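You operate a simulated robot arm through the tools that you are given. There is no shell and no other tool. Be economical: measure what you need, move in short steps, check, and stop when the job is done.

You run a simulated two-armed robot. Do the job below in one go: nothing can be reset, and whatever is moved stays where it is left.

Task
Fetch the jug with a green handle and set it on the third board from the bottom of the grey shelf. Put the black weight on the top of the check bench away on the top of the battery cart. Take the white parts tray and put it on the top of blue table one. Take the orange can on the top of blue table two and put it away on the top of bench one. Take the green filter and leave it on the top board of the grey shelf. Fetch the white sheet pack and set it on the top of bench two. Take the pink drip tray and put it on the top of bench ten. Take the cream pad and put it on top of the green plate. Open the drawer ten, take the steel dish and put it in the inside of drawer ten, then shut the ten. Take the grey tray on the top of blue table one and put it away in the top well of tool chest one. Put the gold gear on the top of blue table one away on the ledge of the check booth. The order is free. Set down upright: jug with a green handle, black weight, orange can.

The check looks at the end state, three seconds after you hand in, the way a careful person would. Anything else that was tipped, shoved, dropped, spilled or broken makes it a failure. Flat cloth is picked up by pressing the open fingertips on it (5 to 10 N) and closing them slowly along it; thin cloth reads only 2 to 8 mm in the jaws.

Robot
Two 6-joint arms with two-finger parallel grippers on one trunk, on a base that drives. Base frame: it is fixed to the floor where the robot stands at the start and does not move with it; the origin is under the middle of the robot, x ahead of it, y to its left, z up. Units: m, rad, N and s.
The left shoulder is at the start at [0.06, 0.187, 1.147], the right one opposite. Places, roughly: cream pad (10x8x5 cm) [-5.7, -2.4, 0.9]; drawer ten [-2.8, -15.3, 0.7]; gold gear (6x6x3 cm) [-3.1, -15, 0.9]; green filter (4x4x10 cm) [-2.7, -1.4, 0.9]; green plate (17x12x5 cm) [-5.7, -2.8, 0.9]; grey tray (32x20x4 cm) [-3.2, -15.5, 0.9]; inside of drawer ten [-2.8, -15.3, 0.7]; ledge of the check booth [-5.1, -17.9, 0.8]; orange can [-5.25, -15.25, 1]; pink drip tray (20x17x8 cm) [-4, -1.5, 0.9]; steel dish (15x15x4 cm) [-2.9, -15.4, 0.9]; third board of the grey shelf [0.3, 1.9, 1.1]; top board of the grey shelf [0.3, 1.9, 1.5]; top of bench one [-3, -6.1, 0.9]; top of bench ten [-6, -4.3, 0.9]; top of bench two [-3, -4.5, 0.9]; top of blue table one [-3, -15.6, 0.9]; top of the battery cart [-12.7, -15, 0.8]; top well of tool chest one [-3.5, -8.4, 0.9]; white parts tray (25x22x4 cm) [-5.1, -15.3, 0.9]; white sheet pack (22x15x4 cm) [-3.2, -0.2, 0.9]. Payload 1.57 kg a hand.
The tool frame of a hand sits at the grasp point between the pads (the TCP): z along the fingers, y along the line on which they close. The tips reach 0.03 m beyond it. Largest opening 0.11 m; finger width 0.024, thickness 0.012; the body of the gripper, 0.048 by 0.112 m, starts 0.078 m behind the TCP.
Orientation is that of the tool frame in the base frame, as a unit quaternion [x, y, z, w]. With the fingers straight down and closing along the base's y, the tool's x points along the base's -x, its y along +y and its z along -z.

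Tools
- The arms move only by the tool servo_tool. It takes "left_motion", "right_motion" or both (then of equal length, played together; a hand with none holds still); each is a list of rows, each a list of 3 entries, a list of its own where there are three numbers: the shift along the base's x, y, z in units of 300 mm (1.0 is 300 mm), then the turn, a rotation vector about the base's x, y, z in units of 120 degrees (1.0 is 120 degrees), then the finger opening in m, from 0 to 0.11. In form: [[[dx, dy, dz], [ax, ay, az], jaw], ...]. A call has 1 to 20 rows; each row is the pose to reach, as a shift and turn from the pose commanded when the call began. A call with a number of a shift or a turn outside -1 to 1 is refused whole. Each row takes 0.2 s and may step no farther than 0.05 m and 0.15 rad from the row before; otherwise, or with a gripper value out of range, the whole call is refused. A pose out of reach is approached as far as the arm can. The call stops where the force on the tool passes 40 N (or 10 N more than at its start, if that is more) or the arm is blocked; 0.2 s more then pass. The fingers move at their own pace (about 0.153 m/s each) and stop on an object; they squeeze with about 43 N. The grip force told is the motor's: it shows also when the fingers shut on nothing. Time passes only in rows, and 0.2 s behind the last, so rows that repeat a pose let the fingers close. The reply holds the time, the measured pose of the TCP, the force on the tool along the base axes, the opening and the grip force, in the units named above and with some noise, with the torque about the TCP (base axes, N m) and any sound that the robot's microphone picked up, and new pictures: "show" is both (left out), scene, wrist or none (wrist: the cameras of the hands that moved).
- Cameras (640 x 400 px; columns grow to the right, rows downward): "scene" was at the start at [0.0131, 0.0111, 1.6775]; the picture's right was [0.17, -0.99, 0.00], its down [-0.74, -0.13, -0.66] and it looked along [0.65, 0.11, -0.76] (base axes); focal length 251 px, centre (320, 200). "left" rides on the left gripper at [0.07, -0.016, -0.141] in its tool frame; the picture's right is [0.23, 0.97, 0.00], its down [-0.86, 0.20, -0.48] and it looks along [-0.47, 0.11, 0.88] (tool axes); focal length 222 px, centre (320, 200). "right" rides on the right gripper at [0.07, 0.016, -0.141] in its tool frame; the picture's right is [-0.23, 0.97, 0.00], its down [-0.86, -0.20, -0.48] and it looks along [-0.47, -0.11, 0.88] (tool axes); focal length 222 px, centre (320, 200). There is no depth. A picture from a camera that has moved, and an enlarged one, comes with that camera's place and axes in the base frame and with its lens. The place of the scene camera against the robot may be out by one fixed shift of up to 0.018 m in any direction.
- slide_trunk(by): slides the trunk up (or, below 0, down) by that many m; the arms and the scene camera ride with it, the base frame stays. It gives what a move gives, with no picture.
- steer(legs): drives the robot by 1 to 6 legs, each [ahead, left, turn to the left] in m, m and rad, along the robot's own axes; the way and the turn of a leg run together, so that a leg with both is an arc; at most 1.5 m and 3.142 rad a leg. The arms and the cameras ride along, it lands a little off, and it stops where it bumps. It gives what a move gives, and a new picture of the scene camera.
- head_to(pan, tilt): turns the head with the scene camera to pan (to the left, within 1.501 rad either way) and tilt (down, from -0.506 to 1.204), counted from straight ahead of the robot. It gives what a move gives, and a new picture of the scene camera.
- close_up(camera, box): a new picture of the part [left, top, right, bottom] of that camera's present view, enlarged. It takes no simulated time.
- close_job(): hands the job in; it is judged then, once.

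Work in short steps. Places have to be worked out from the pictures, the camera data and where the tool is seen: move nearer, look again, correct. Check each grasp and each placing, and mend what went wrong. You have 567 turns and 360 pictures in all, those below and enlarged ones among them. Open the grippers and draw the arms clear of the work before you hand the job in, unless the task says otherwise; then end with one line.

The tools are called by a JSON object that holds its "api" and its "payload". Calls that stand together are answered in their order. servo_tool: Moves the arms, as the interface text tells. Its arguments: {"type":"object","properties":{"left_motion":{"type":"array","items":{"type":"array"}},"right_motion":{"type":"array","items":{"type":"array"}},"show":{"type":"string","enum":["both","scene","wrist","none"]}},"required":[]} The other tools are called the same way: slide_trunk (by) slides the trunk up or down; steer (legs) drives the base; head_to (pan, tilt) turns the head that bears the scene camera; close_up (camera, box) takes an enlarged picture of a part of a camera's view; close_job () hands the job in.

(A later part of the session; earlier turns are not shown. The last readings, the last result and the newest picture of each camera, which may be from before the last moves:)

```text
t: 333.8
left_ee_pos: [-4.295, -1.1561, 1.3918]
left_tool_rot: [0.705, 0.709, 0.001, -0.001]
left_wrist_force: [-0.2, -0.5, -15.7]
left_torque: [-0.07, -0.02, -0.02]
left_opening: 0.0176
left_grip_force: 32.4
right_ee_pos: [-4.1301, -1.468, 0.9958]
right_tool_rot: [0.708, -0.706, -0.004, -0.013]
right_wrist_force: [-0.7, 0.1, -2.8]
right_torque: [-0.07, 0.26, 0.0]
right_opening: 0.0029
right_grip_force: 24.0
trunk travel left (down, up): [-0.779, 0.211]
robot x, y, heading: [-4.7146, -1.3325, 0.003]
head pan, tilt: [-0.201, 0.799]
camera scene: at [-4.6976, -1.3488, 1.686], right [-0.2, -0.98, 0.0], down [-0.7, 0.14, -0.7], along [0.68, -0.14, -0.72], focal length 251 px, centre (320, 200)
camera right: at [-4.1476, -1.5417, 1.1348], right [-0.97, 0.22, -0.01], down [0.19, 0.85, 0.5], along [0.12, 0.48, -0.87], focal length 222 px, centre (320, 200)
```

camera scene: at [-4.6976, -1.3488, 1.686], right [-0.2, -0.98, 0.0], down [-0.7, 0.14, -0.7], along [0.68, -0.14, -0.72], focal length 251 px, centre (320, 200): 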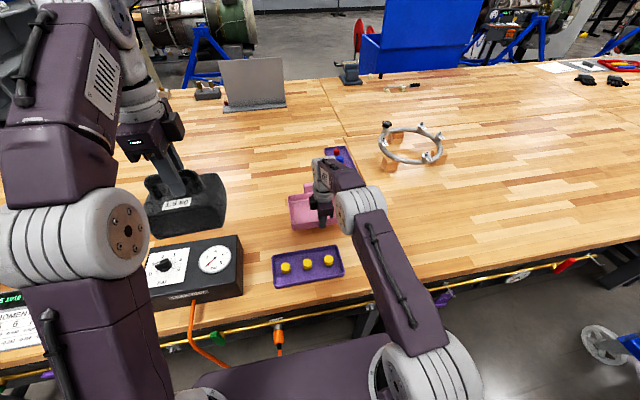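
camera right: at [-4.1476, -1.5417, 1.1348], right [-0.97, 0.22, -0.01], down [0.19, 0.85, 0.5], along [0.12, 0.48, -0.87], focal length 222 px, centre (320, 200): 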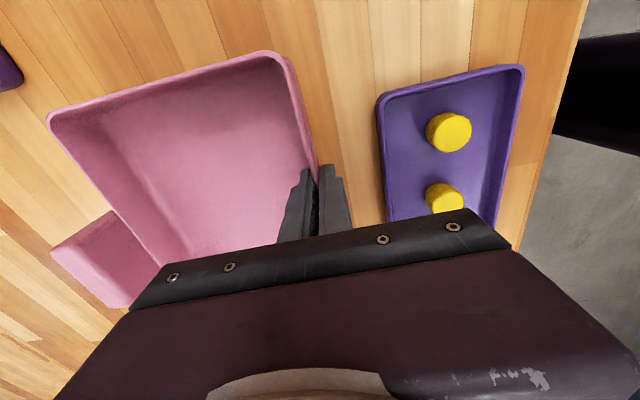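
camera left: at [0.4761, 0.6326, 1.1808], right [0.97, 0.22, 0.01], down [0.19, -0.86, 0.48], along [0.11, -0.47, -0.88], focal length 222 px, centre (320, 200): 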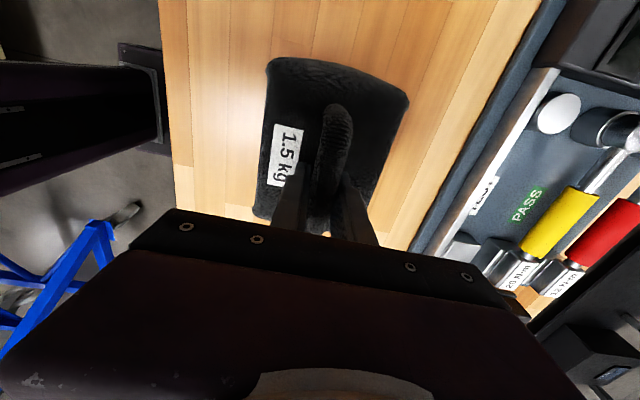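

Tray held level (2.8 N). I raise it and pull it in, then drive around the end of the next bench row to its west aisle.

{"api": "servo_tool", "payload": {"right_motion": [[[0, 0, 0.15], [0, 0, 0], 0.0], [[-0.06, 0, 0.28], [0, 0, 0], 0.0], [[-0.14, 0, 0.4], [0, 0, 0], 0.0], [[-0.22, 0, 0.52], [0, 0, 0], 0.0], [[-0.3, 0, 0.63], [0, 0, 0], 0.0], [[-0.38, 0, 0.73], [0, 0, 0], 0.0]], "show": "none"}}

{"api": "steer", "payload": {"legs": [[-0.12, 0, 0], [0, 0.8, 0], [-1.1, 0, 0], [-0.9, 0, 0]]}}

```text
t: 335.2
left_ee_pos: [-4.2966, -1.1566, 1.3922]
left_tool_rot: [0.705, 0.709, 0.001, 0.0]
left_wrist_force: [-0.6, 0.3, -13.8]
left_torque: [-0.08, -0.03, -0.01]
left_opening: 0.0175
left_grip_force: 31.6
right_ee_pos: [-4.245, -1.4696, 1.2168]
right_tool_rot: [0.708, -0.706, -0.002, -0.012]
right_wrist_force: [-0.7, 0.7, -3.4]
right_torque: [-0.05, 0.26, -0.01]
right_opening: 0.003
right_grip_force: 24.1
trunk travel left (down, up): [-0.779, 0.211]
robot x, y, heading: [-4.7118, -1.334, -0.005]
head pan, tilt: [-0.201, 0.799]
```

```text
t: 349.9
left_ee_pos: [-6.4262, -0.3523, 1.3915]
left_tool_rot: [0.705, 0.71, 0.001, -0.001]
left_wrist_force: [-0.3, -1.0, -14.4]
left_torque: [-0.08, -0.01, 0.02]
left_opening: 0.0181
left_grip_force: 32.4
right_ee_pos: [-6.3745, -0.6659, 1.2149]
right_tool_rot: [0.71, -0.705, -0.003, -0.011]
right_wrist_force: [-0.2, 0.4, -4.4]
right_torque: [-0.02, 0.3, 0.0]
right_opening: 0.0027
right_grip_force: 24.0
trunk travel left (down, up): [-0.779, 0.211]
robot x, y, heading: [-6.8456, -0.5283, 0.001]
head pan, tilt: [-0.201, 0.799]
camera scene: at [-6.8289, -0.546, 1.686], right [-0.2, -0.98, 0.0], down [-0.7, 0.14, -0.7], along [0.68, -0.14, -0.72], focal length 251 px, centre (320, 200)
```

scene: 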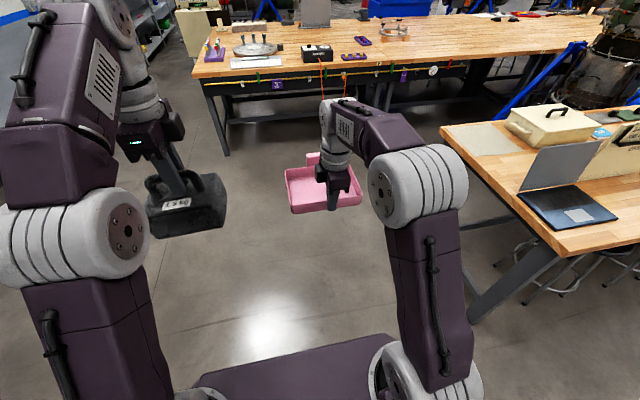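

I look right (south) along this aisle.

{"api": "head_to", "payload": {"pan": -1.4, "tilt": 0.45}}

```text
t: 351.4
left_ee_pos: [-6.4271, -0.3516, 1.3921]
left_tool_rot: [0.705, 0.71, 0.0, -0.002]
left_wrist_force: [0.5, 0.0, -14.9]
left_torque: [-0.08, 0.0, 0.0]
left_opening: 0.0179
left_grip_force: 33.0
right_ee_pos: [-6.3764, -0.665, 1.2158]
right_tool_rot: [0.709, -0.705, -0.002, -0.012]
right_wrist_force: [0.0, -0.7, -2.7]
right_torque: [-0.02, 0.27, 0.0]
right_opening: 0.0027
right_grip_force: 24.1
trunk travel left (down, up): [-0.779, 0.211]
robot x, y, heading: [-6.8477, -0.5309, 0.006]
head pan, tilt: [-1.4, 0.45]
camera scene: at [-6.8933, -0.6207, 1.7165], right [-0.98, -0.17, 0.0], down [-0.08, 0.43, -0.9], along [0.16, -0.89, -0.44], focal length 251 px, centre (320, 200)
```

scene: 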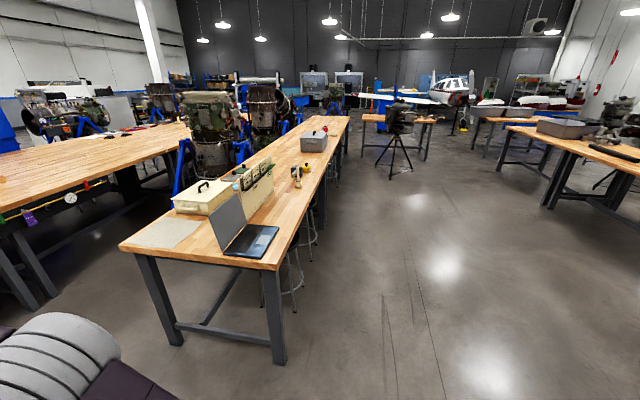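

Clear aisle. Bench ten is around the grey box ahead at (-6.1, -4.3). I back off from the laptop and sidestep right to y ≈ -3.85.

{"api": "steer", "payload": {"legs": [[-0.4, 0, 0], [0, -1.5, 0], [0, -1.5, 0], [0, -0.5, 0]]}}

{"api": "head_to", "payload": {"pan": 0.0, "tilt": 0.7}}

```text
t: 370.4
left_ee_pos: [-6.8214, -3.831, 1.392]
left_tool_rot: [0.704, 0.71, 0.0, -0.001]
left_wrist_force: [-0.6, 0.9, -14.0]
left_torque: [-0.1, -0.01, 0.02]
left_opening: 0.0175
left_grip_force: 32.8
right_ee_pos: [-6.7704, -4.1454, 1.2148]
right_tool_rot: [0.709, -0.705, -0.001, -0.012]
right_wrist_force: [0.2, -0.3, -2.3]
right_torque: [-0.06, 0.28, 0.0]
right_opening: 0.003
right_grip_force: 24.3
trunk travel left (down, up): [-0.779, 0.211]
robot x, y, heading: [-7.2381, -4.0092, 0.006]
head pan, tilt: [-1.4, 0.45]
camera scene: at [-7.2878, -4.098, 1.7167], right [-0.98, -0.17, 0.0], down [-0.08, 0.43, -0.9], along [0.16, -0.89, -0.43], focal length 251 px, centre (320, 200)
```

scene: 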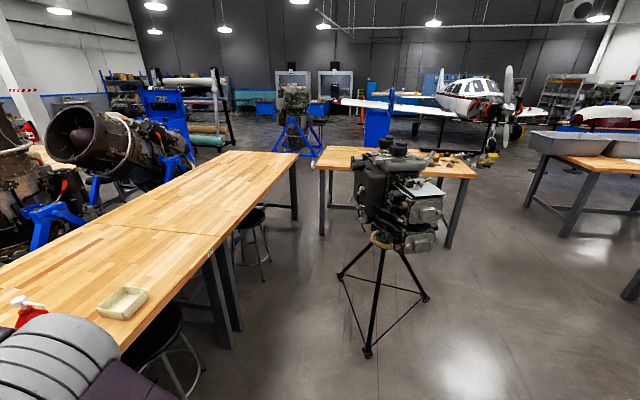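

```text
t: 371.9
left_ee_pos: [-6.8218, -3.8321, 1.3921]
left_tool_rot: [0.705, 0.709, 0.001, -0.001]
left_wrist_force: [-0.6, -0.1, -15.3]
left_torque: [-0.08, 0.0, 0.0]
left_opening: 0.0179
left_grip_force: 32.8
right_ee_pos: [-6.7701, -4.1457, 1.2137]
right_tool_rot: [0.709, -0.706, -0.003, -0.012]
right_wrist_force: [-0.2, 0.5, -3.1]
right_torque: [-0.03, 0.3, -0.02]
right_opening: 0.0029
right_grip_force: 23.7
trunk travel left (down, up): [-0.779, 0.211]
robot x, y, heading: [-7.2404, -4.0057, 0.003]
head pan, tilt: [0.0, 0.7]
camera scene: at [-7.2188, -4.0097, 1.6942], right [0.0, -1.0, 0.0], down [-0.65, 0.0, -0.76], along [0.76, 0.0, -0.65], focal length 251 px, centre (320, 200)
```

scene: 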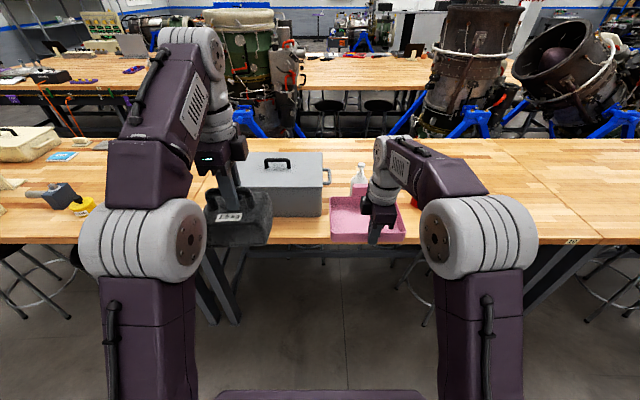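

Bench ten ends at y ≈ -5.22 (label 10 by the seam); the stretch y -4.8…-5.2 looks free. I move ahead, then right (a tripod engine stands at about (-7.4, -5.3)).

{"api": "steer", "payload": {"legs": [[0.3, 0, 0], [0, -0.8, 0]]}}

{"api": "head_to", "payload": {"pan": -0.3, "tilt": 0.8}}

```text
t: 377.8
left_ee_pos: [-6.516, -4.6278, 1.3908]
left_tool_rot: [0.7, 0.714, 0.0, 0.0]
left_wrist_force: [-0.7, 0.9, -14.9]
left_torque: [-0.1, -0.01, 0.02]
left_opening: 0.0177
left_grip_force: 32.3
right_ee_pos: [-6.4605, -4.9412, 1.2141]
right_tool_rot: [0.713, -0.701, -0.002, -0.012]
right_wrist_force: [0.4, 0.7, -2.8]
right_torque: [-0.05, 0.31, 0.03]
right_opening: 0.003
right_grip_force: 23.9
trunk travel left (down, up): [-0.779, 0.211]
robot x, y, heading: [-6.9352, -4.8112, 0.015]
head pan, tilt: [0.0, 0.7]
camera scene: at [-6.9101, -4.8102, 1.6942], right [0.02, -1.0, 0.0], down [-0.65, -0.01, -0.76], along [0.76, 0.01, -0.65], focal length 251 px, centre (320, 200)
```

scene: 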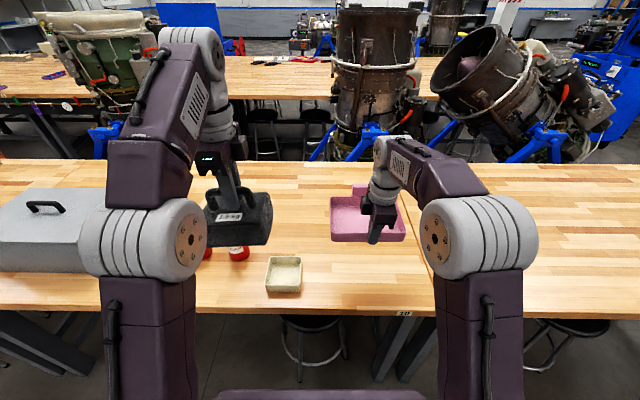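

```text
t: 378.6
left_ee_pos: [-6.5155, -4.63, 1.3911]
left_tool_rot: [0.7, 0.714, 0.001, -0.002]
left_wrist_force: [-0.1, 0.1, -14.7]
left_torque: [-0.06, 0.0, 0.0]
left_opening: 0.0176
left_grip_force: 32.1
right_ee_pos: [-6.4601, -4.9418, 1.2146]
right_tool_rot: [0.713, -0.701, -0.003, -0.012]
right_wrist_force: [0.5, -0.2, -3.1]
right_torque: [-0.05, 0.29, -0.01]
right_opening: 0.0029
right_grip_force: 24.3
trunk travel left (down, up): [-0.779, 0.211]
robot x, y, heading: [-6.9325, -4.811, 0.019]
head pan, tilt: [-0.3, 0.799]
camera scene: at [-6.9176, -4.836, 1.686], right [-0.28, -0.96, 0.0], down [-0.69, 0.2, -0.7], along [0.67, -0.2, -0.72], focal length 251 px, centre (320, 200)
```

scene: 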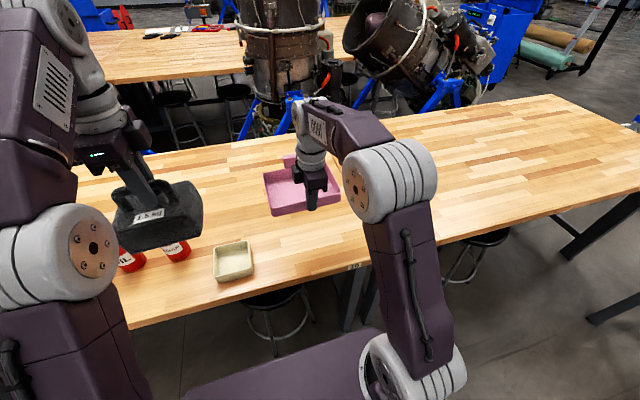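

Free spot confirmed under the tray (between dish at y > -4.74 and seam at -5.15). I move ahead and down.

{"api": "servo_tool", "payload": {"right_motion": [[[0.08, 0, -0.1], [0, 0, 0], 0.0], [[0.16, 0, -0.2], [0, 0, 0], 0.0], [[0.24, 0, -0.3], [0, 0, 0], 0.0], [[0.3, 0, -0.43], [0, 0, 0], 0.0], [[0.3, 0, -0.57], [0, 0, 0], 0.0], [[0.3, 0, -0.7], [0, 0, 0], 0.0], [[0.3, 0, -0.8], [0, 0, 0], 0.0]], "show": "both"}}

```text
t: 380.2
left_ee_pos: [-6.5141, -4.6302, 1.391]
left_tool_rot: [0.701, 0.714, 0.0, -0.003]
left_wrist_force: [0.1, 0.2, -15.1]
left_torque: [-0.1, -0.03, 0.03]
left_opening: 0.0177
left_grip_force: 32.3
right_ee_pos: [-6.3677, -4.9418, 0.974]
right_tool_rot: [0.713, -0.701, -0.003, -0.013]
right_wrist_force: [-0.4, 0.2, -3.0]
right_torque: [-0.04, 0.33, -0.02]
right_opening: 0.0028
right_grip_force: 24.4
trunk travel left (down, up): [-0.779, 0.211]
robot x, y, heading: [-6.9329, -4.8112, 0.019]
head pan, tilt: [-0.3, 0.799]
camera scene: at [-6.9162, -4.8357, 1.686], right [-0.28, -0.96, 0.0], down [-0.69, 0.2, -0.7], along [0.67, -0.2, -0.72], focal length 251 px, centre (320, 200)
camera right: at [-6.3859, -5.016, 1.1139], right [-0.98, 0.21, -0.01], down [0.18, 0.85, 0.5], along [0.11, 0.49, -0.87], focal length 222 px, centre (320, 200)
```

scene: 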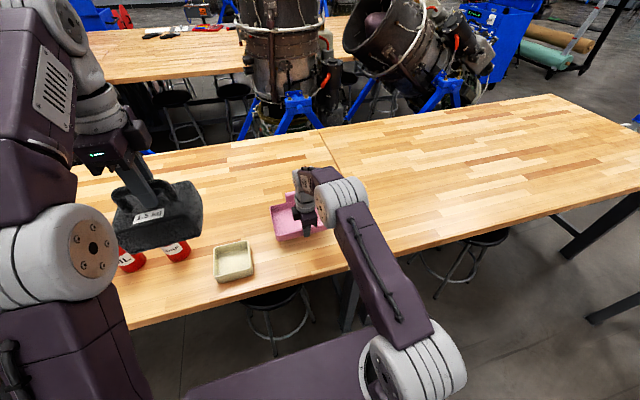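
right: 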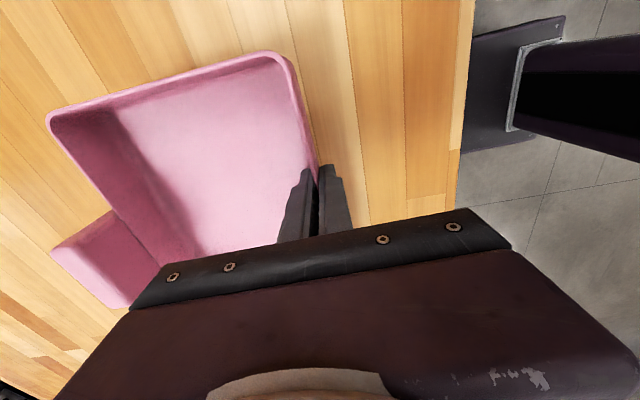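

Clear. Lower to contact.

{"api": "servo_tool", "payload": {"right_motion": [[[0, 0, -0.05], [0, 0, 0], 0.0], [[0, 0, -0.09], [0, 0, 0], 0.0], [[0, 0, -0.11], [0, 0, 0], 0.0], [[0, 0, -0.12], [0, 0, 0], 0.0]], "show": "none"}}

```text
t: 381.2
left_ee_pos: [-6.5155, -4.6285, 1.3909]
left_tool_rot: [0.7, 0.714, 0.0, -0.002]
left_wrist_force: [-1.0, -0.4, -14.4]
left_torque: [-0.12, 0.01, -0.02]
left_opening: 0.0176
left_grip_force: 32.7
right_ee_pos: [-6.3703, -4.9432, 0.9399]
right_tool_rot: [0.713, -0.701, -0.003, -0.012]
right_wrist_force: [0.1, -0.2, -2.3]
right_torque: [-0.09, 0.25, -0.02]
right_opening: 0.0028
right_grip_force: 24.3
trunk travel left (down, up): [-0.779, 0.211]
robot x, y, heading: [-6.9358, -4.8118, 0.018]
head pan, tilt: [-0.3, 0.799]
```

{"api": "servo_tool", "payload": {"right_motion": [[[0, 0, -0.01], [0, 0, 0], 0.0], [[0, 0, -0.02], [0, 0, 0], 0.0]], "show": "none"}}

```text
t: 381.8
left_ee_pos: [-6.517, -4.6291, 1.3934]
left_tool_rot: [0.699, 0.715, 0.001, -0.002]
left_wrist_force: [-0.7, -0.2, -15.0]
left_torque: [-0.07, 0.01, 0.03]
left_opening: 0.0177
left_grip_force: 32.8
right_ee_pos: [-6.3713, -4.9418, 0.9353]
right_tool_rot: [0.713, -0.701, 0.0, -0.015]
right_wrist_force: [1.5, -2.7, 17.8]
right_torque: [0.48, 0.27, 0.01]
right_opening: 0.0032
right_grip_force: 24.4
trunk travel left (down, up): [-0.779, 0.211]
robot x, y, heading: [-6.9364, -4.8139, 0.016]
head pan, tilt: [-0.3, 0.799]
```

Contact. Open and lift off.

{"api": "servo_tool", "payload": {"right_motion": [[[0, 0, 0.01], [0, 0, 0], 0.01], [[0, 0, 0.01], [0, 0, 0], 0.03], [[0, 0, 0.01], [0, 0, 0], 0.05], [[0, 0, 0.08], [0, 0, 0], 0.05], [[0, 0, 0.22], [0, 0, 0], 0.05], [[-0.06, 0, 0.36], [0, 0, 0], 0.08], [[-0.14, 0, 0.5], [0, 0, 0], 0.1], [[-0.22, 0, 0.64], [0, 0, 0], 0.11], [[-0.3, 0, 0.78], [0, 0, 0], 0.11]], "show": "scene"}}

```text
t: 383.8
left_ee_pos: [-6.5166, -4.6282, 1.3926]
left_tool_rot: [0.7, 0.714, 0.002, -0.002]
left_wrist_force: [-0.6, -1.2, -15.5]
left_torque: [-0.1, 0.04, 0.01]
left_opening: 0.018
left_grip_force: 32.7
right_ee_pos: [-6.4635, -4.9408, 1.1663]
right_tool_rot: [0.714, -0.7, -0.003, -0.011]
right_wrist_force: [-0.6, -0.5, 0.9]
right_torque: [0.01, 0.0, 0.01]
right_opening: 0.1101
right_grip_force: 0.0
trunk travel left (down, up): [-0.779, 0.211]
robot x, y, heading: [-6.9379, -4.8089, 0.014]
head pan, tilt: [-0.3, 0.799]
camera scene: at [-6.9206, -4.8352, 1.686], right [-0.28, -0.96, 0.0], down [-0.69, 0.2, -0.7], along [0.67, -0.2, -0.72], focal length 251 px, centre (320, 200)
```

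scene: 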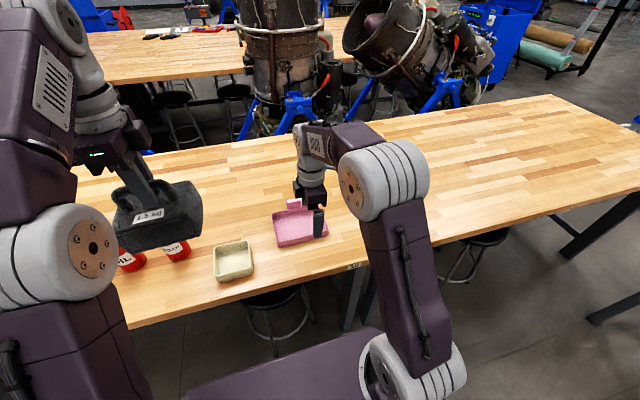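

The pink tray lies on bench ten. Next the cream pad and green plate near (-5.7, -2.4/-2.8), best reached from the east side. I raise the right hand and drive back around the north end.

{"api": "servo_tool", "payload": {"right_motion": [[[0, 0, 0.15], [0, 0, 0], 0.11], [[0, 0, 0.3], [0, 0, 0], 0.11]], "show": "none"}}

{"api": "steer", "payload": {"legs": [[0, 0.8, -0.014], [-0.35, 0, 0], [0, 1.5, 0], [0, 1.5, 0], [0, 0.5, 0], [1.2, 0, 0]]}}

```text
t: 384.4
left_ee_pos: [-6.5173, -4.6275, 1.3923]
left_tool_rot: [0.7, 0.714, 0.0, 0.0]
left_wrist_force: [-0.9, 0.5, -14.7]
left_torque: [-0.07, -0.01, 0.0]
left_opening: 0.0179
left_grip_force: 32.4
right_ee_pos: [-6.461, -4.9411, 1.2582]
right_tool_rot: [0.713, -0.701, -0.002, -0.013]
right_wrist_force: [-0.5, -0.5, 0.8]
right_torque: [-0.03, 0.0, 0.05]
right_opening: 0.1099
right_grip_force: 0.1
trunk travel left (down, up): [-0.779, 0.211]
robot x, y, heading: [-6.9341, -4.813, 0.017]
head pan, tilt: [-0.3, 0.799]
```

```text
t: 412.9
left_ee_pos: [-5.6497, -0.3512, 1.3912]
left_tool_rot: [0.708, 0.706, 0.001, -0.002]
left_wrist_force: [0.0, 0.4, -14.6]
left_torque: [-0.05, 0.0, 0.0]
left_opening: 0.0173
left_grip_force: 33.0
right_ee_pos: [-5.6033, -0.6651, 1.2567]
right_tool_rot: [-0.707, 0.708, 0.003, 0.012]
right_wrist_force: [0.2, 0.2, 0.4]
right_torque: [0.03, 0.0, 0.01]
right_opening: 0.1102
right_grip_force: 0.1
trunk travel left (down, up): [-0.779, 0.211]
robot x, y, heading: [-6.074, -0.526, -0.007]
head pan, tilt: [-0.3, 0.799]
camera scene: at [-6.0573, -0.5497, 1.686], right [-0.3, -0.95, 0.0], down [-0.68, 0.21, -0.7], along [0.66, -0.21, -0.72], focal length 251 px, centre (320, 200)
```

scene: 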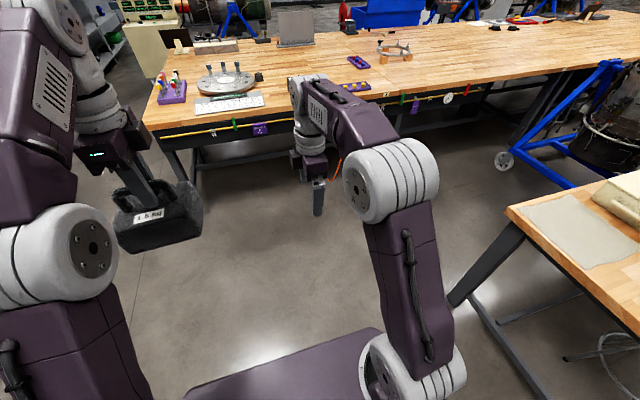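

Ahead to x ≈ -5.02, turn to face -x, and step left down the aisle.

{"api": "steer", "payload": {"legs": [[1.03, 0, 0], [0, 0, 3.14], [0, 1.5, 0]]}}

{"api": "head_to", "payload": {"pan": 0.3, "tilt": 0.75}}

```text
t: 432.6
left_ee_pos: [-5.4745, -2.2154, 1.3912]
left_tool_rot: [-0.706, 0.708, -0.002, -0.001]
left_wrist_force: [0.8, 0.4, -13.6]
left_torque: [0.08, -0.01, 0.0]
left_opening: 0.018
left_grip_force: 31.6
right_ee_pos: [-5.5216, -1.9023, 1.257]
right_tool_rot: [0.708, 0.707, -0.012, 0.002]
right_wrist_force: [0.0, 0.6, -0.1]
right_torque: [-0.02, 0.02, 0.02]
right_opening: 0.1098
right_grip_force: 0.1
trunk travel left (down, up): [-0.779, 0.211]
robot x, y, heading: [-5.0539, -2.0444, 3.138]
head pan, tilt: [-0.3, 0.799]
camera scene: at [-5.0756, -2.0213, 1.686], right [0.3, 0.95, 0.0], down [0.68, -0.21, -0.7], along [-0.66, 0.21, -0.72], focal length 251 px, centre (320, 200)
```

scene: 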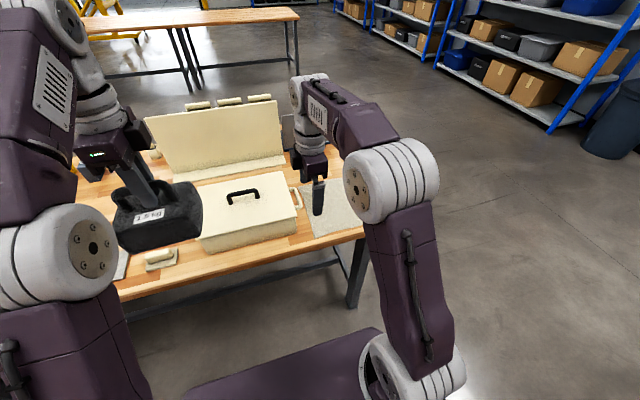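

```text
t: 433.6
left_ee_pos: [-5.4746, -2.2156, 1.3908]
left_tool_rot: [-0.706, 0.708, -0.002, -0.001]
left_wrist_force: [0.5, 0.1, -15.3]
left_torque: [0.07, -0.02, 0.02]
left_opening: 0.0179
left_grip_force: 33.0
right_ee_pos: [-5.5236, -1.9016, 1.2583]
right_tool_rot: [0.708, 0.707, -0.012, 0.001]
right_wrist_force: [0.1, 0.6, 0.2]
right_torque: [0.01, -0.01, -0.02]
right_opening: 0.1099
right_grip_force: 0.0
trunk travel left (down, up): [-0.779, 0.211]
robot x, y, heading: [-5.0518, -2.0413, 3.135]
head pan, tilt: [0.3, 0.75]
camera scene: at [-5.0779, -2.0701, 1.69], right [-0.29, 0.96, 0.0], down [0.65, 0.2, -0.73], along [-0.7, -0.21, -0.68], focal length 251 px, centre (320, 200)
```

scene: 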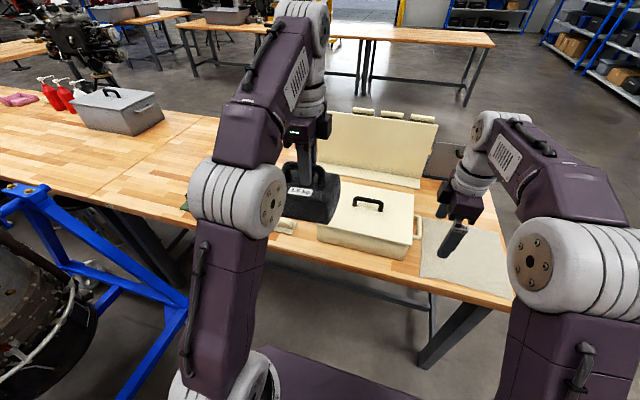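

The cream pad is at (-5.69, -2.405) with a ridge along y; the green plate peeks out at about (-5.67, -2.88). I move to it.

{"api": "steer", "payload": {"legs": [[0.1, 0.5, 0]]}}

{"api": "close_up", "payload": {"camera": "right", "box": [0, 0, 640, 400]}}

```text
t: 436.6
left_ee_pos: [-5.5764, -2.7092, 1.3909]
left_tool_rot: [-0.706, 0.708, -0.003, -0.001]
left_wrist_force: [0.2, -0.1, -14.5]
left_torque: [0.09, 0.0, 0.04]
left_opening: 0.0179
left_grip_force: 33.0
right_ee_pos: [-5.6251, -2.3971, 1.2585]
right_tool_rot: [0.708, 0.706, -0.012, 0.003]
right_wrist_force: [-0.9, 0.2, 0.1]
right_torque: [-0.05, 0.0, 0.02]
right_opening: 0.1101
right_grip_force: 0.0
trunk travel left (down, up): [-0.779, 0.211]
robot x, y, heading: [-5.1552, -2.5394, 3.138]
head pan, tilt: [0.3, 0.75]
camera scene: at [-5.1798, -2.5635, 1.69], right [-0.29, 0.96, 0.0], down [0.65, 0.2, -0.73], along [-0.7, -0.21, -0.68], focal length 251 px, centre (320, 200)
```

scene: 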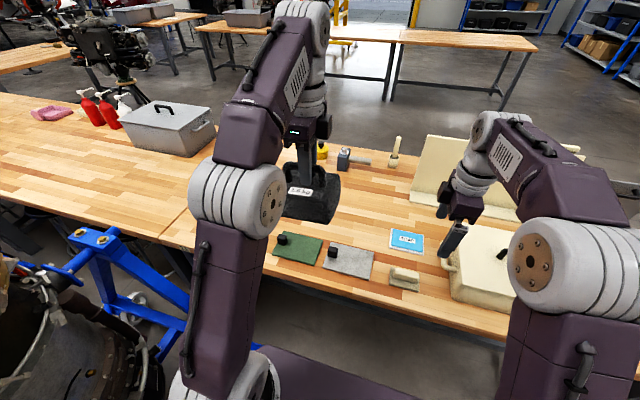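

```text
1.00 times, centred on (320, 200) of right
camera zoom: at [-5.6066, -2.3242, 1.3968], right [0.97, -0.23, -0.01], down [-0.19, -0.84, 0.5], along [-0.12, -0.48, -0.87], focal length 222 px, centre (320, 200)
```

zoom: 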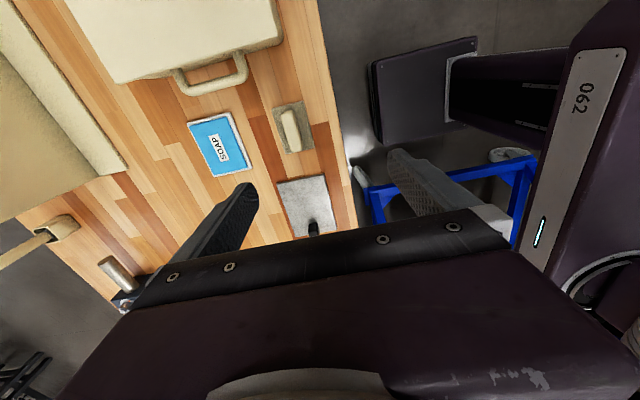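

I enlarge the pad and plates.

{"api": "close_up", "payload": {"camera": "scene", "box": [255, 215, 455, 305]}}

```text
3.20 times, centred on (355, 260) of scene
camera zoom: at [-5.1798, -2.5635, 1.69], right [-0.29, 0.96, 0.0], down [0.65, 0.2, -0.73], along [-0.7, -0.21, -0.68], focal length 804 px, centre (208, 8)
```

zoom: 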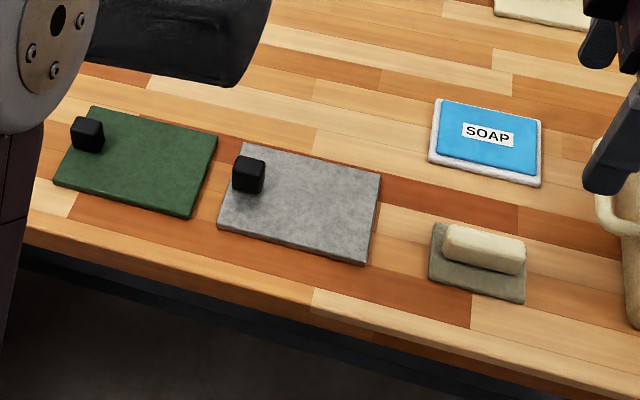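

Pad ridge at (-5.697, -2.409); green plate centre ≈ (-5.724, -2.81) with a knob at its -y end. I move the right hand above the pad.

{"api": "servo_tool", "payload": {"right_motion": [[[-0.06, -0.01, -0.12], [0, 0, 0], 0.08], [[-0.12, -0.02, -0.25], [0, 0, 0], 0.07], [[-0.18, -0.03, -0.38], [0, 0, 0], 0.06], [[-0.24, -0.04, -0.51], [0, 0, 0], 0.06], [[-0.24, -0.04, -0.65], [0, 0, 0], 0.06], [[-0.24, -0.04, -0.8], [0, 0, 0], 0.06], [[-0.24, -0.04, -0.9], [0, 0, 0], 0.06]], "show": "wrist"}}

```text
t: 438.2
left_ee_pos: [-5.5774, -2.7109, 1.3914]
left_tool_rot: [-0.707, 0.708, -0.002, 0.001]
left_wrist_force: [-0.7, -0.5, -14.9]
left_torque: [0.05, 0.01, 0.02]
left_opening: 0.0174
left_grip_force: 32.5
right_ee_pos: [-5.6978, -2.4082, 0.9865]
right_tool_rot: [0.707, 0.707, -0.013, 0.002]
right_wrist_force: [0.5, -0.5, -0.5]
right_torque: [0.04, -0.04, -0.01]
right_opening: 0.0598
right_grip_force: 0.0
trunk travel left (down, up): [-0.779, 0.211]
robot x, y, heading: [-5.1566, -2.5393, 3.138]
head pan, tilt: [0.3, 0.75]
camera right: at [-5.6795, -2.3363, 1.1265], right [0.97, -0.23, -0.01], down [-0.19, -0.84, 0.5], along [-0.12, -0.48, -0.87], focal length 222 px, centre (320, 200)
```

right: 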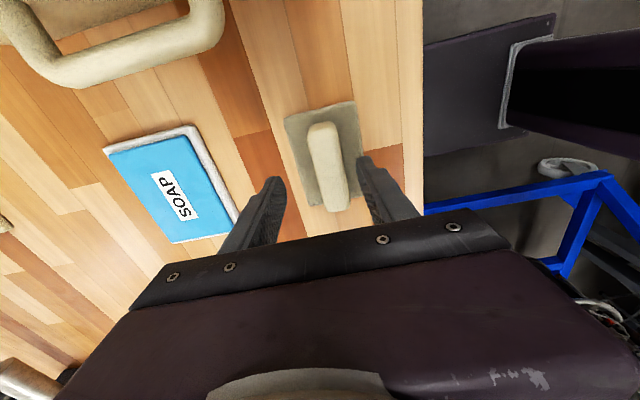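

Ridge is yawed ~9°; I turn the hand to match, go down to touch, then close.

{"api": "servo_tool", "payload": {"right_motion": [[[0.01, -0.015, 0], [0, 0, 0.04], 0.06], [[0.02, -0.025, -0.05], [0, 0, 0.075], 0.06], [[0.02, -0.025, -0.12], [0, 0, 0.075], 0.06], [[0.02, -0.025, -0.17], [0, 0, 0.075], 0.06], [[0.02, -0.025, -0.21], [0, 0, 0.075], 0.06], [[0.02, -0.025, -0.24], [0, 0, 0.075], 0.06]], "show": "wrist"}}

```text
t: 439.2
left_ee_pos: [-5.5732, -2.7124, 1.3913]
left_tool_rot: [-0.707, 0.707, -0.002, 0.001]
left_wrist_force: [0.1, 0.1, -16.0]
left_torque: [0.08, 0.03, 0.0]
left_opening: 0.0177
left_grip_force: 32.6
right_ee_pos: [-5.6931, -2.4178, 0.9432]
right_tool_rot: [0.65, 0.76, -0.015, 0.0]
right_wrist_force: [3.4, -2.0, 16.5]
right_torque: [0.21, -0.62, -0.03]
right_opening: 0.0622
right_grip_force: 1.6
trunk travel left (down, up): [-0.779, 0.211]
robot x, y, heading: [-5.1568, -2.5397, 3.134]
head pan, tilt: [0.3, 0.75]
stopped in row 5 (right hand): the force on the tool passed its limit (the readings are from after the stop); the commanded pose is now the measured one
camera right: at [-5.6836, -2.3434, 1.0822], right [1.0, -0.07, -0.02], down [-0.05, -0.86, 0.5], along [-0.05, -0.5, -0.87], focal length 222 px, centre (320, 200)
```

right: 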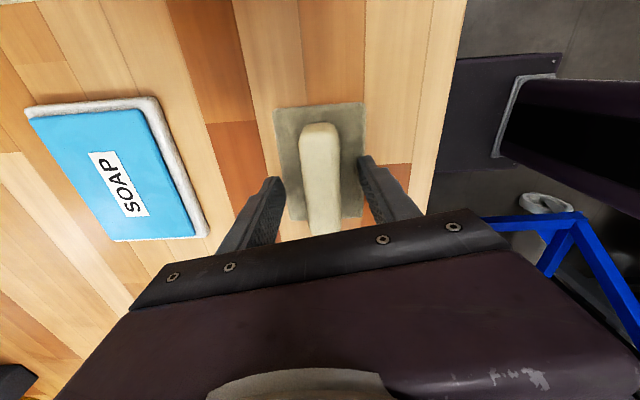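

Touching the pad's base with the ridge centred. Raise 3 mm, close, and lift.

{"api": "servo_tool", "payload": {"right_motion": [[[0, 0, 0.012], [0, 0, 0], 0.05], [[0, 0, 0.012], [0, 0, 0], 0.035], [[0, 0, 0.012], [0, 0, 0], 0.02], [[0, 0, 0.012], [0, 0, 0], 0.005], [[0, 0, 0.012], [0, 0, 0], 0.0]], "show": "none"}}

{"api": "servo_tool", "payload": {"right_motion": [[[0, 0, 0.04], [0, 0, 0], 0.0], [[0, 0, 0.12], [0, 0, 0], 0.0], [[0, 0, 0.25], [0, 0, 0], 0.0], [[0, 0, 0.4], [0, 0, 0], 0.0]], "show": "wrist"}}

```text
t: 440.4
left_ee_pos: [-5.5777, -2.7102, 1.3914]
left_tool_rot: [-0.707, 0.708, -0.003, 0.0]
left_wrist_force: [-0.1, -0.3, -15.4]
left_torque: [0.11, -0.02, 0.03]
left_opening: 0.0178
left_grip_force: 32.6
right_ee_pos: [-5.6933, -2.4173, 0.9438]
right_tool_rot: [0.65, 0.76, -0.016, 0.001]
right_wrist_force: [0.8, -0.4, 0.3]
right_torque: [0.0, 0.01, 0.02]
right_opening: 0.0254
right_grip_force: 37.0
trunk travel left (down, up): [-0.779, 0.211]
robot x, y, heading: [-5.1572, -2.5375, 3.139]
head pan, tilt: [0.3, 0.75]
```

```text
t: 441.4
left_ee_pos: [-5.577, -2.7104, 1.3917]
left_tool_rot: [-0.707, 0.707, -0.001, 0.0]
left_wrist_force: [-0.5, -1.0, -14.4]
left_torque: [0.08, 0.02, 0.03]
left_opening: 0.0177
left_grip_force: 32.7
right_ee_pos: [-5.6941, -2.4152, 1.064]
right_tool_rot: [0.65, 0.76, -0.016, 0.001]
right_wrist_force: [-0.5, 0.0, -2.1]
right_torque: [-0.02, -0.01, 0.02]
right_opening: 0.0253
right_grip_force: 36.8
trunk travel left (down, up): [-0.779, 0.211]
robot x, y, heading: [-5.1552, -2.5363, 3.136]
head pan, tilt: [0.3, 0.75]
camera right: at [-5.6849, -2.3426, 1.2041], right [1.0, -0.07, -0.02], down [-0.06, -0.86, 0.5], along [-0.05, -0.5, -0.87], focal length 222 px, centre (320, 200)
```

right: 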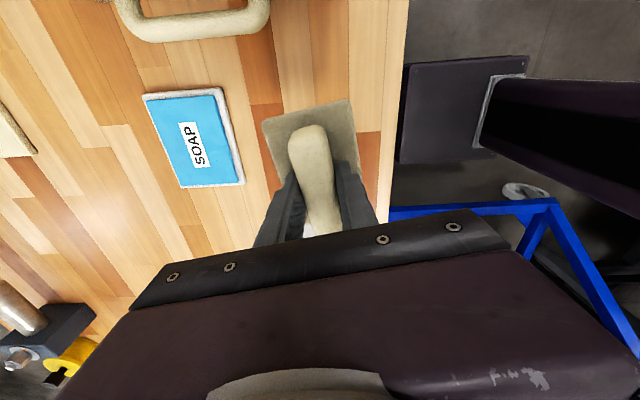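

Pad held. I step left 0.25 m towards the green plate.

{"api": "steer", "payload": {"legs": [[0, 0.25, 0.002]]}}

{"api": "close_up", "payload": {"camera": "scene", "box": [160, 180, 400, 330]}}

```text
t: 443.1
left_ee_pos: [-5.5798, -2.8616, 1.395]
left_tool_rot: [-0.705, 0.709, -0.01, -0.007]
left_wrist_force: [0.9, 1.1, -15.2]
left_torque: [0.15, -0.01, -0.01]
left_opening: 0.018
left_grip_force: 33.1
right_ee_pos: [-5.6966, -2.5744, 1.062]
right_tool_rot: [0.651, 0.759, -0.025, 0.008]
right_wrist_force: [0.7, 0.1, -0.2]
right_torque: [-0.02, 0.03, -0.03]
right_opening: 0.0256
right_grip_force: 36.6
trunk travel left (down, up): [-0.779, 0.211]
robot x, y, heading: [-5.157, -2.7206, 3.134]
head pan, tilt: [0.3, 0.75]
stopped in leg 1: the robot was blocked; the commanded pose is now the measured one
camera scene: at [-5.181, -2.7054, 1.6917], right [-0.29, 0.96, -0.02], down [0.65, 0.18, -0.74], along [-0.7, -0.23, -0.68], focal length 251 px, centre (320, 200)
```

scene: 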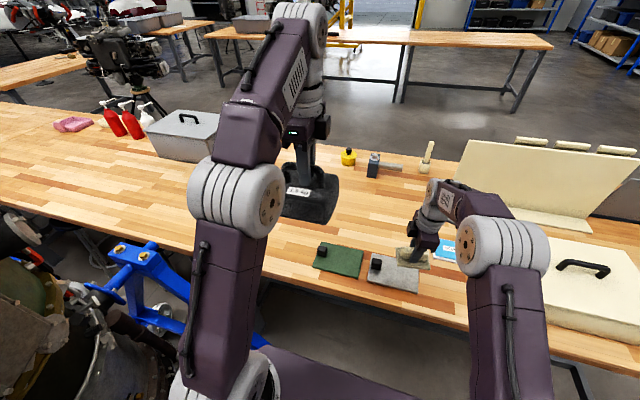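

```text
2.67 times, centred on (280, 255) of scene
camera zoom: at [-5.181, -2.7054, 1.6917], right [-0.29, 0.96, -0.02], down [0.65, 0.18, -0.74], along [-0.7, -0.23, -0.68], focal length 670 px, centre (427, 53)
```

zoom: 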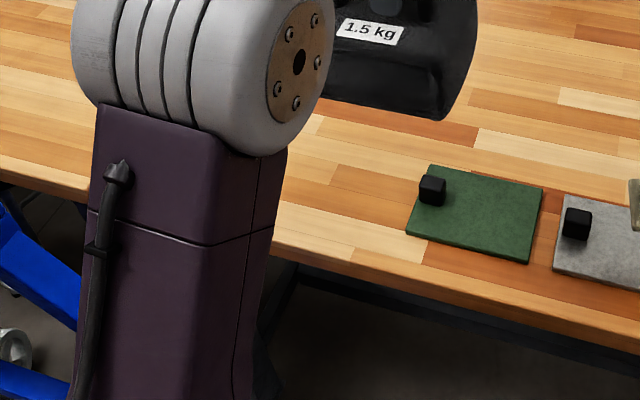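

Blocked by the engine stand at y = -2.72. I back off 3 cm, move the weight hand 9 cm outward to make room, and will reach across with the right.

{"api": "steer", "payload": {"legs": [[0, -0.035, 0.004]]}}

{"api": "servo_tool", "payload": {"left_motion": [[[0, -0.1, 0], [0, 0, 0], 0.0], [[0, -0.2, 0], [0, 0, 0], 0.0], [[0, -0.3, 0], [0, 0, 0], 0.0]], "show": "none"}}

```text
t: 443.9
left_ee_pos: [-5.5826, -2.8658, 1.3894]
left_tool_rot: [-0.706, 0.708, -0.001, 0.002]
left_wrist_force: [-0.3, 0.0, -14.7]
left_torque: [0.09, -0.01, 0.01]
left_opening: 0.0179
left_grip_force: 32.7
right_ee_pos: [-5.6978, -2.5705, 1.0645]
right_tool_rot: [0.65, 0.76, -0.013, 0.0]
right_wrist_force: [0.6, 1.0, -0.9]
right_torque: [0.02, 0.02, 0.0]
right_opening: 0.0254
right_grip_force: 36.5
trunk travel left (down, up): [-0.779, 0.211]
robot x, y, heading: [-5.1601, -2.6871, 3.143]
head pan, tilt: [0.3, 0.75]
camera scene: at [-5.1841, -2.7174, 1.6898], right [-0.29, 0.96, 0.0], down [0.65, 0.2, -0.73], along [-0.7, -0.21, -0.68], focal length 251 px, centre (320, 200)
```

scene: 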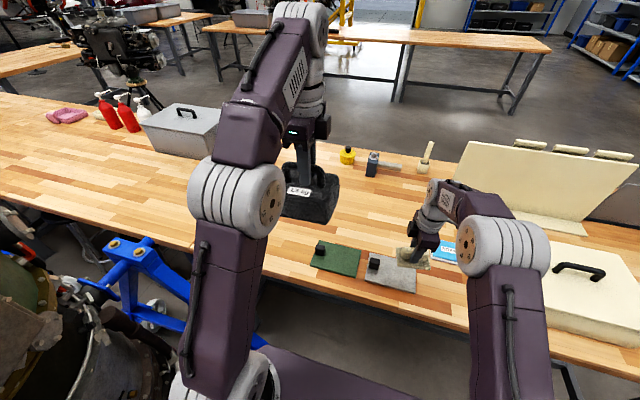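

```text
t: 444.7
left_ee_pos: [-5.5841, -2.9295, 1.39]
left_tool_rot: [-0.703, 0.711, -0.006, -0.004]
left_wrist_force: [0.3, 0.5, -14.9]
left_torque: [0.08, 0.01, 0.0]
left_opening: 0.0179
left_grip_force: 32.6
left hand out of reach, approached as far as the arm can: row 3
right_ee_pos: [-5.7006, -2.5516, 1.0597]
right_tool_rot: [0.651, 0.758, -0.02, 0.006]
right_wrist_force: [0.3, 0.2, -0.7]
right_torque: [-0.02, -0.04, -0.02]
right_opening: 0.0253
right_grip_force: 36.7
trunk travel left (down, up): [-0.779, 0.211]
robot x, y, heading: [-5.1586, -2.6933, 3.13]
head pan, tilt: [0.3, 0.75]
```

The robot leaned a little – the left elbow may press on the engine. I undo the left motion and look to the left.

{"api": "servo_tool", "payload": {"left_motion": [[[0, 0.1, 0], [0, 0, 0], 0.0], [[0, 0.2, 0], [0, 0, 0], 0.0], [[0, 0.3, 0], [0, 0, 0], 0.0]], "show": "none"}}

{"api": "head_to", "payload": {"pan": 1.2, "tilt": 0.85}}

```text
t: 445.5
left_ee_pos: [-5.5812, -2.8634, 1.3869]
left_tool_rot: [-0.707, 0.707, -0.002, 0.002]
left_wrist_force: [-0.9, -0.6, -14.8]
left_torque: [0.09, -0.02, 0.02]
left_opening: 0.0177
left_grip_force: 32.4
right_ee_pos: [-5.6995, -2.5702, 1.0626]
right_tool_rot: [0.65, 0.76, -0.013, 0.0]
right_wrist_force: [0.3, 0.6, -0.5]
right_torque: [-0.01, -0.02, 0.01]
right_opening: 0.0255
right_grip_force: 36.9
trunk travel left (down, up): [-0.779, 0.211]
robot x, y, heading: [-5.158, -2.6893, 3.138]
head pan, tilt: [0.3, 0.75]
```

```text
t: 446.7
left_ee_pos: [-5.5805, -2.8648, 1.3887]
left_tool_rot: [-0.705, 0.709, -0.003, 0.001]
left_wrist_force: [0.1, 0.2, -14.0]
left_torque: [0.09, -0.01, -0.01]
left_opening: 0.0175
left_grip_force: 32.1
right_ee_pos: [-5.6988, -2.5697, 1.0619]
right_tool_rot: [0.65, 0.76, -0.014, 0.001]
right_wrist_force: [0.8, 0.1, -0.8]
right_torque: [-0.01, 0.01, 0.02]
right_opening: 0.0254
right_grip_force: 36.5
trunk travel left (down, up): [-0.779, 0.211]
robot x, y, heading: [-5.1616, -2.6919, 3.135]
head pan, tilt: [1.201, 0.85]
camera scene: at [-5.1349, -2.7653, 1.682], right [-0.93, 0.37, 0.0], down [0.28, 0.7, -0.66], along [-0.24, -0.61, -0.75], focal length 251 px, centre (320, 200)
```

scene: 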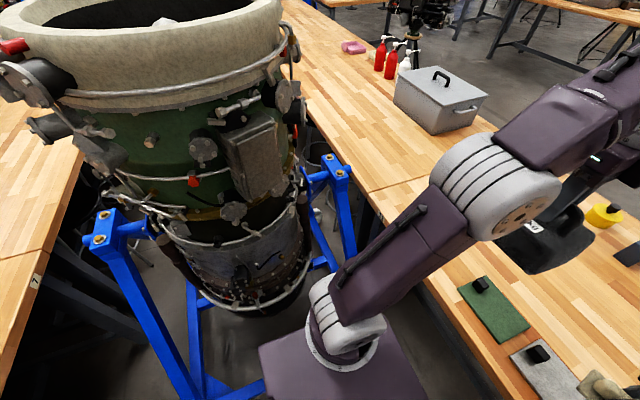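

The engine is close to the left elbow, so no outward motion. Instead I raise the trunk 0.15 m so the weight is well above the right forearm, then reach across.

{"api": "slide_trunk", "payload": {"by": 0.15}}

{"api": "servo_tool", "payload": {"right_motion": [[[-0.01, -0.12, -0.08], [0, 0, -0.015], 0.0], [[-0.02, -0.24, -0.16], [0, 0, -0.03], 0.0], [[-0.03, -0.36, -0.25], [0, 0, -0.045], 0.0], [[-0.05, -0.48, -0.35], [0, 0, -0.06], 0.0], [[-0.07, -0.6, -0.45], [0, 0, -0.075], 0.0], [[-0.077, -0.72, -0.54], [0, 0, -0.075], 0.0]], "show": "wrist"}}

{"api": "head_to", "payload": {"pan": 0.3, "tilt": 0.85}}

```text
t: 448.5
left_ee_pos: [-5.5812, -2.8657, 1.5365]
left_tool_rot: [-0.706, 0.708, -0.003, 0.002]
left_wrist_force: [-1.4, 0.1, -14.6]
left_torque: [0.09, -0.03, -0.02]
left_opening: 0.0178
left_grip_force: 32.5
right_ee_pos: [-5.6996, -2.5698, 1.2138]
right_tool_rot: [0.65, 0.76, -0.014, 0.0]
right_wrist_force: [-0.1, -0.7, -1.2]
right_torque: [0.0, 0.0, 0.03]
right_opening: 0.0254
right_grip_force: 36.9
trunk travel left (down, up): [-0.929, 0.061]
robot x, y, heading: [-5.1587, -2.6902, 3.133]
head pan, tilt: [1.201, 0.85]
```

```text
t: 449.9
left_ee_pos: [-5.5796, -2.8657, 1.5369]
left_tool_rot: [-0.706, 0.708, -0.001, 0.002]
left_wrist_force: [0.0, -0.5, -14.7]
left_torque: [0.07, 0.02, -0.02]
left_opening: 0.0177
left_grip_force: 31.9
right_ee_pos: [-5.6992, -2.7552, 1.0729]
right_tool_rot: [0.708, 0.706, -0.013, -0.001]
right_wrist_force: [0.6, -0.2, -1.5]
right_torque: [-0.01, 0.03, 0.0]
right_opening: 0.0256
right_grip_force: 36.7
right hand out of reach, approached as far as the arm can: row 5, 6
trunk travel left (down, up): [-0.929, 0.061]
robot x, y, heading: [-5.1552, -2.6895, 3.137]
head pan, tilt: [1.201, 0.85]
camera right: at [-5.6789, -2.6835, 1.212], right [0.97, -0.23, -0.02], down [-0.19, -0.85, 0.5], along [-0.13, -0.48, -0.87], focal length 222 px, centre (320, 200)
```

right: 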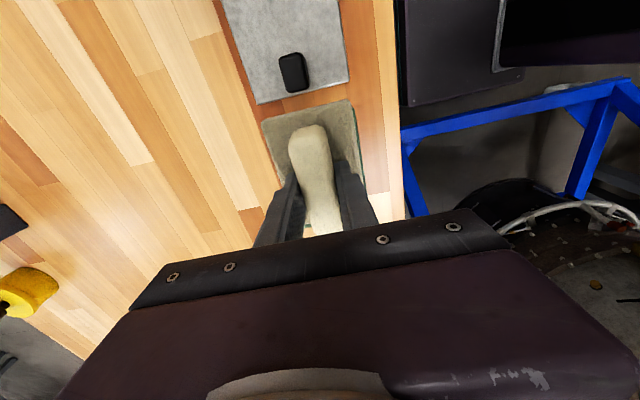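

```text
t: 451.1
left_ee_pos: [-5.5817, -2.8652, 1.5372]
left_tool_rot: [-0.706, 0.708, -0.001, 0.002]
left_wrist_force: [-0.1, -1.2, -14.9]
left_torque: [0.1, -0.02, 0.03]
left_opening: 0.0177
left_grip_force: 33.0
right_ee_pos: [-5.6991, -2.7538, 1.0722]
right_tool_rot: [0.707, 0.707, -0.014, -0.001]
right_wrist_force: [-0.4, 0.9, -0.8]
right_torque: [0.0, -0.01, 0.01]
right_opening: 0.0255
right_grip_force: 36.9
trunk travel left (down, up): [-0.929, 0.061]
robot x, y, heading: [-5.1606, -2.6892, 3.141]
head pan, tilt: [0.3, 0.85]
camera scene: at [-5.181, -2.7165, 1.832], right [-0.29, 0.96, 0.0], down [0.72, 0.22, -0.66], along [-0.63, -0.19, -0.75], focal length 251 px, centre (320, 200)
```

scene: 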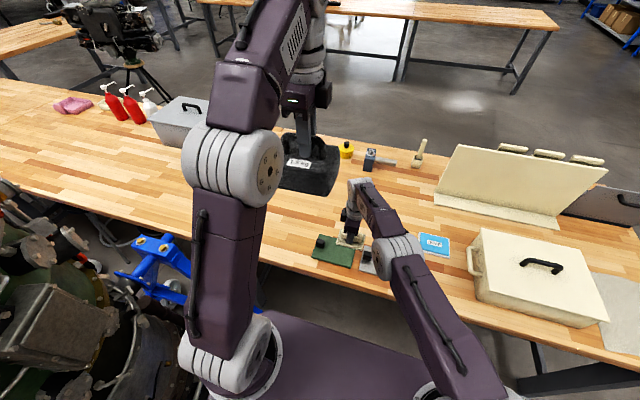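

The reach is short by a few cm; I drive 8 cm nearer to the bench.

{"api": "steer", "payload": {"legs": [[0.08, 0, 0]]}}

{"api": "servo_tool", "payload": {"right_motion": [[[0.15, -0.06, 0], [0, 0, 0], 0.0], [[0.15, -0.11, -0.1], [0, 0, 0], 0.0], [[0.15, -0.11, -0.16], [0, 0, 0], 0.0]], "show": "wrist"}}

```text
t: 452.1
left_ee_pos: [-5.6459, -2.8647, 1.5425]
left_tool_rot: [-0.706, 0.709, 0.001, 0.0]
left_wrist_force: [3.4, -0.4, -13.1]
left_torque: [0.11, -0.03, -0.02]
left_opening: 0.0177
left_grip_force: 32.8
right_ee_pos: [-5.7683, -2.7551, 1.0785]
right_tool_rot: [0.707, 0.707, -0.017, -0.004]
right_wrist_force: [0.8, -0.4, -0.5]
right_torque: [0.05, 0.13, -0.03]
right_opening: 0.0255
right_grip_force: 36.5
trunk travel left (down, up): [-0.929, 0.061]
robot x, y, heading: [-5.2368, -2.6903, 3.136]
head pan, tilt: [0.3, 0.85]
camera scene: at [-5.2432, -2.7156, 1.8321], right [-0.29, 0.96, 0.0], down [0.71, 0.22, -0.67], along [-0.64, -0.19, -0.75], focal length 251 px, centre (320, 200)
```

scene: 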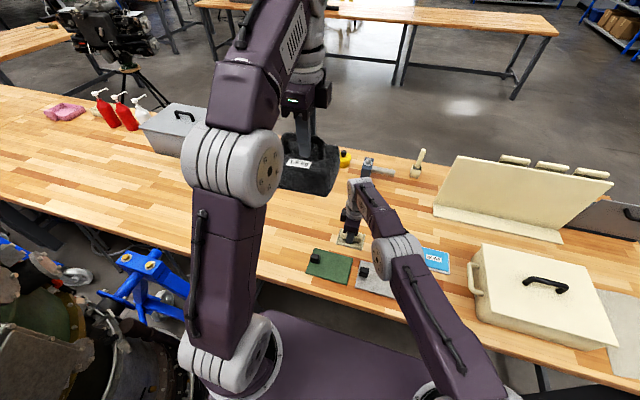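

```text
t: 452.9
left_ee_pos: [-5.6613, -2.8632, 1.5385]
left_tool_rot: [-0.706, 0.708, -0.003, 0.002]
left_wrist_force: [-0.2, 0.5, -14.3]
left_torque: [0.09, 0.02, 0.01]
left_opening: 0.0178
left_grip_force: 32.4
right_ee_pos: [-5.7326, -2.7856, 1.0234]
right_tool_rot: [0.708, 0.706, -0.013, -0.001]
right_wrist_force: [-0.2, 1.2, -1.3]
right_torque: [-0.01, 0.01, 0.01]
right_opening: 0.0253
right_grip_force: 36.6
trunk travel left (down, up): [-0.929, 0.061]
robot x, y, heading: [-5.234, -2.6923, 3.135]
head pan, tilt: [0.3, 0.85]
camera right: at [-5.7141, -2.7146, 1.1638], right [0.97, -0.23, -0.02], down [-0.19, -0.85, 0.5], along [-0.13, -0.48, -0.87], focal length 222 px, centre (320, 200)
```

right: 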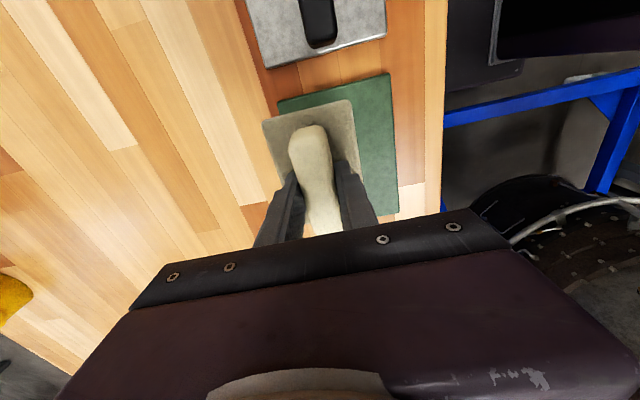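

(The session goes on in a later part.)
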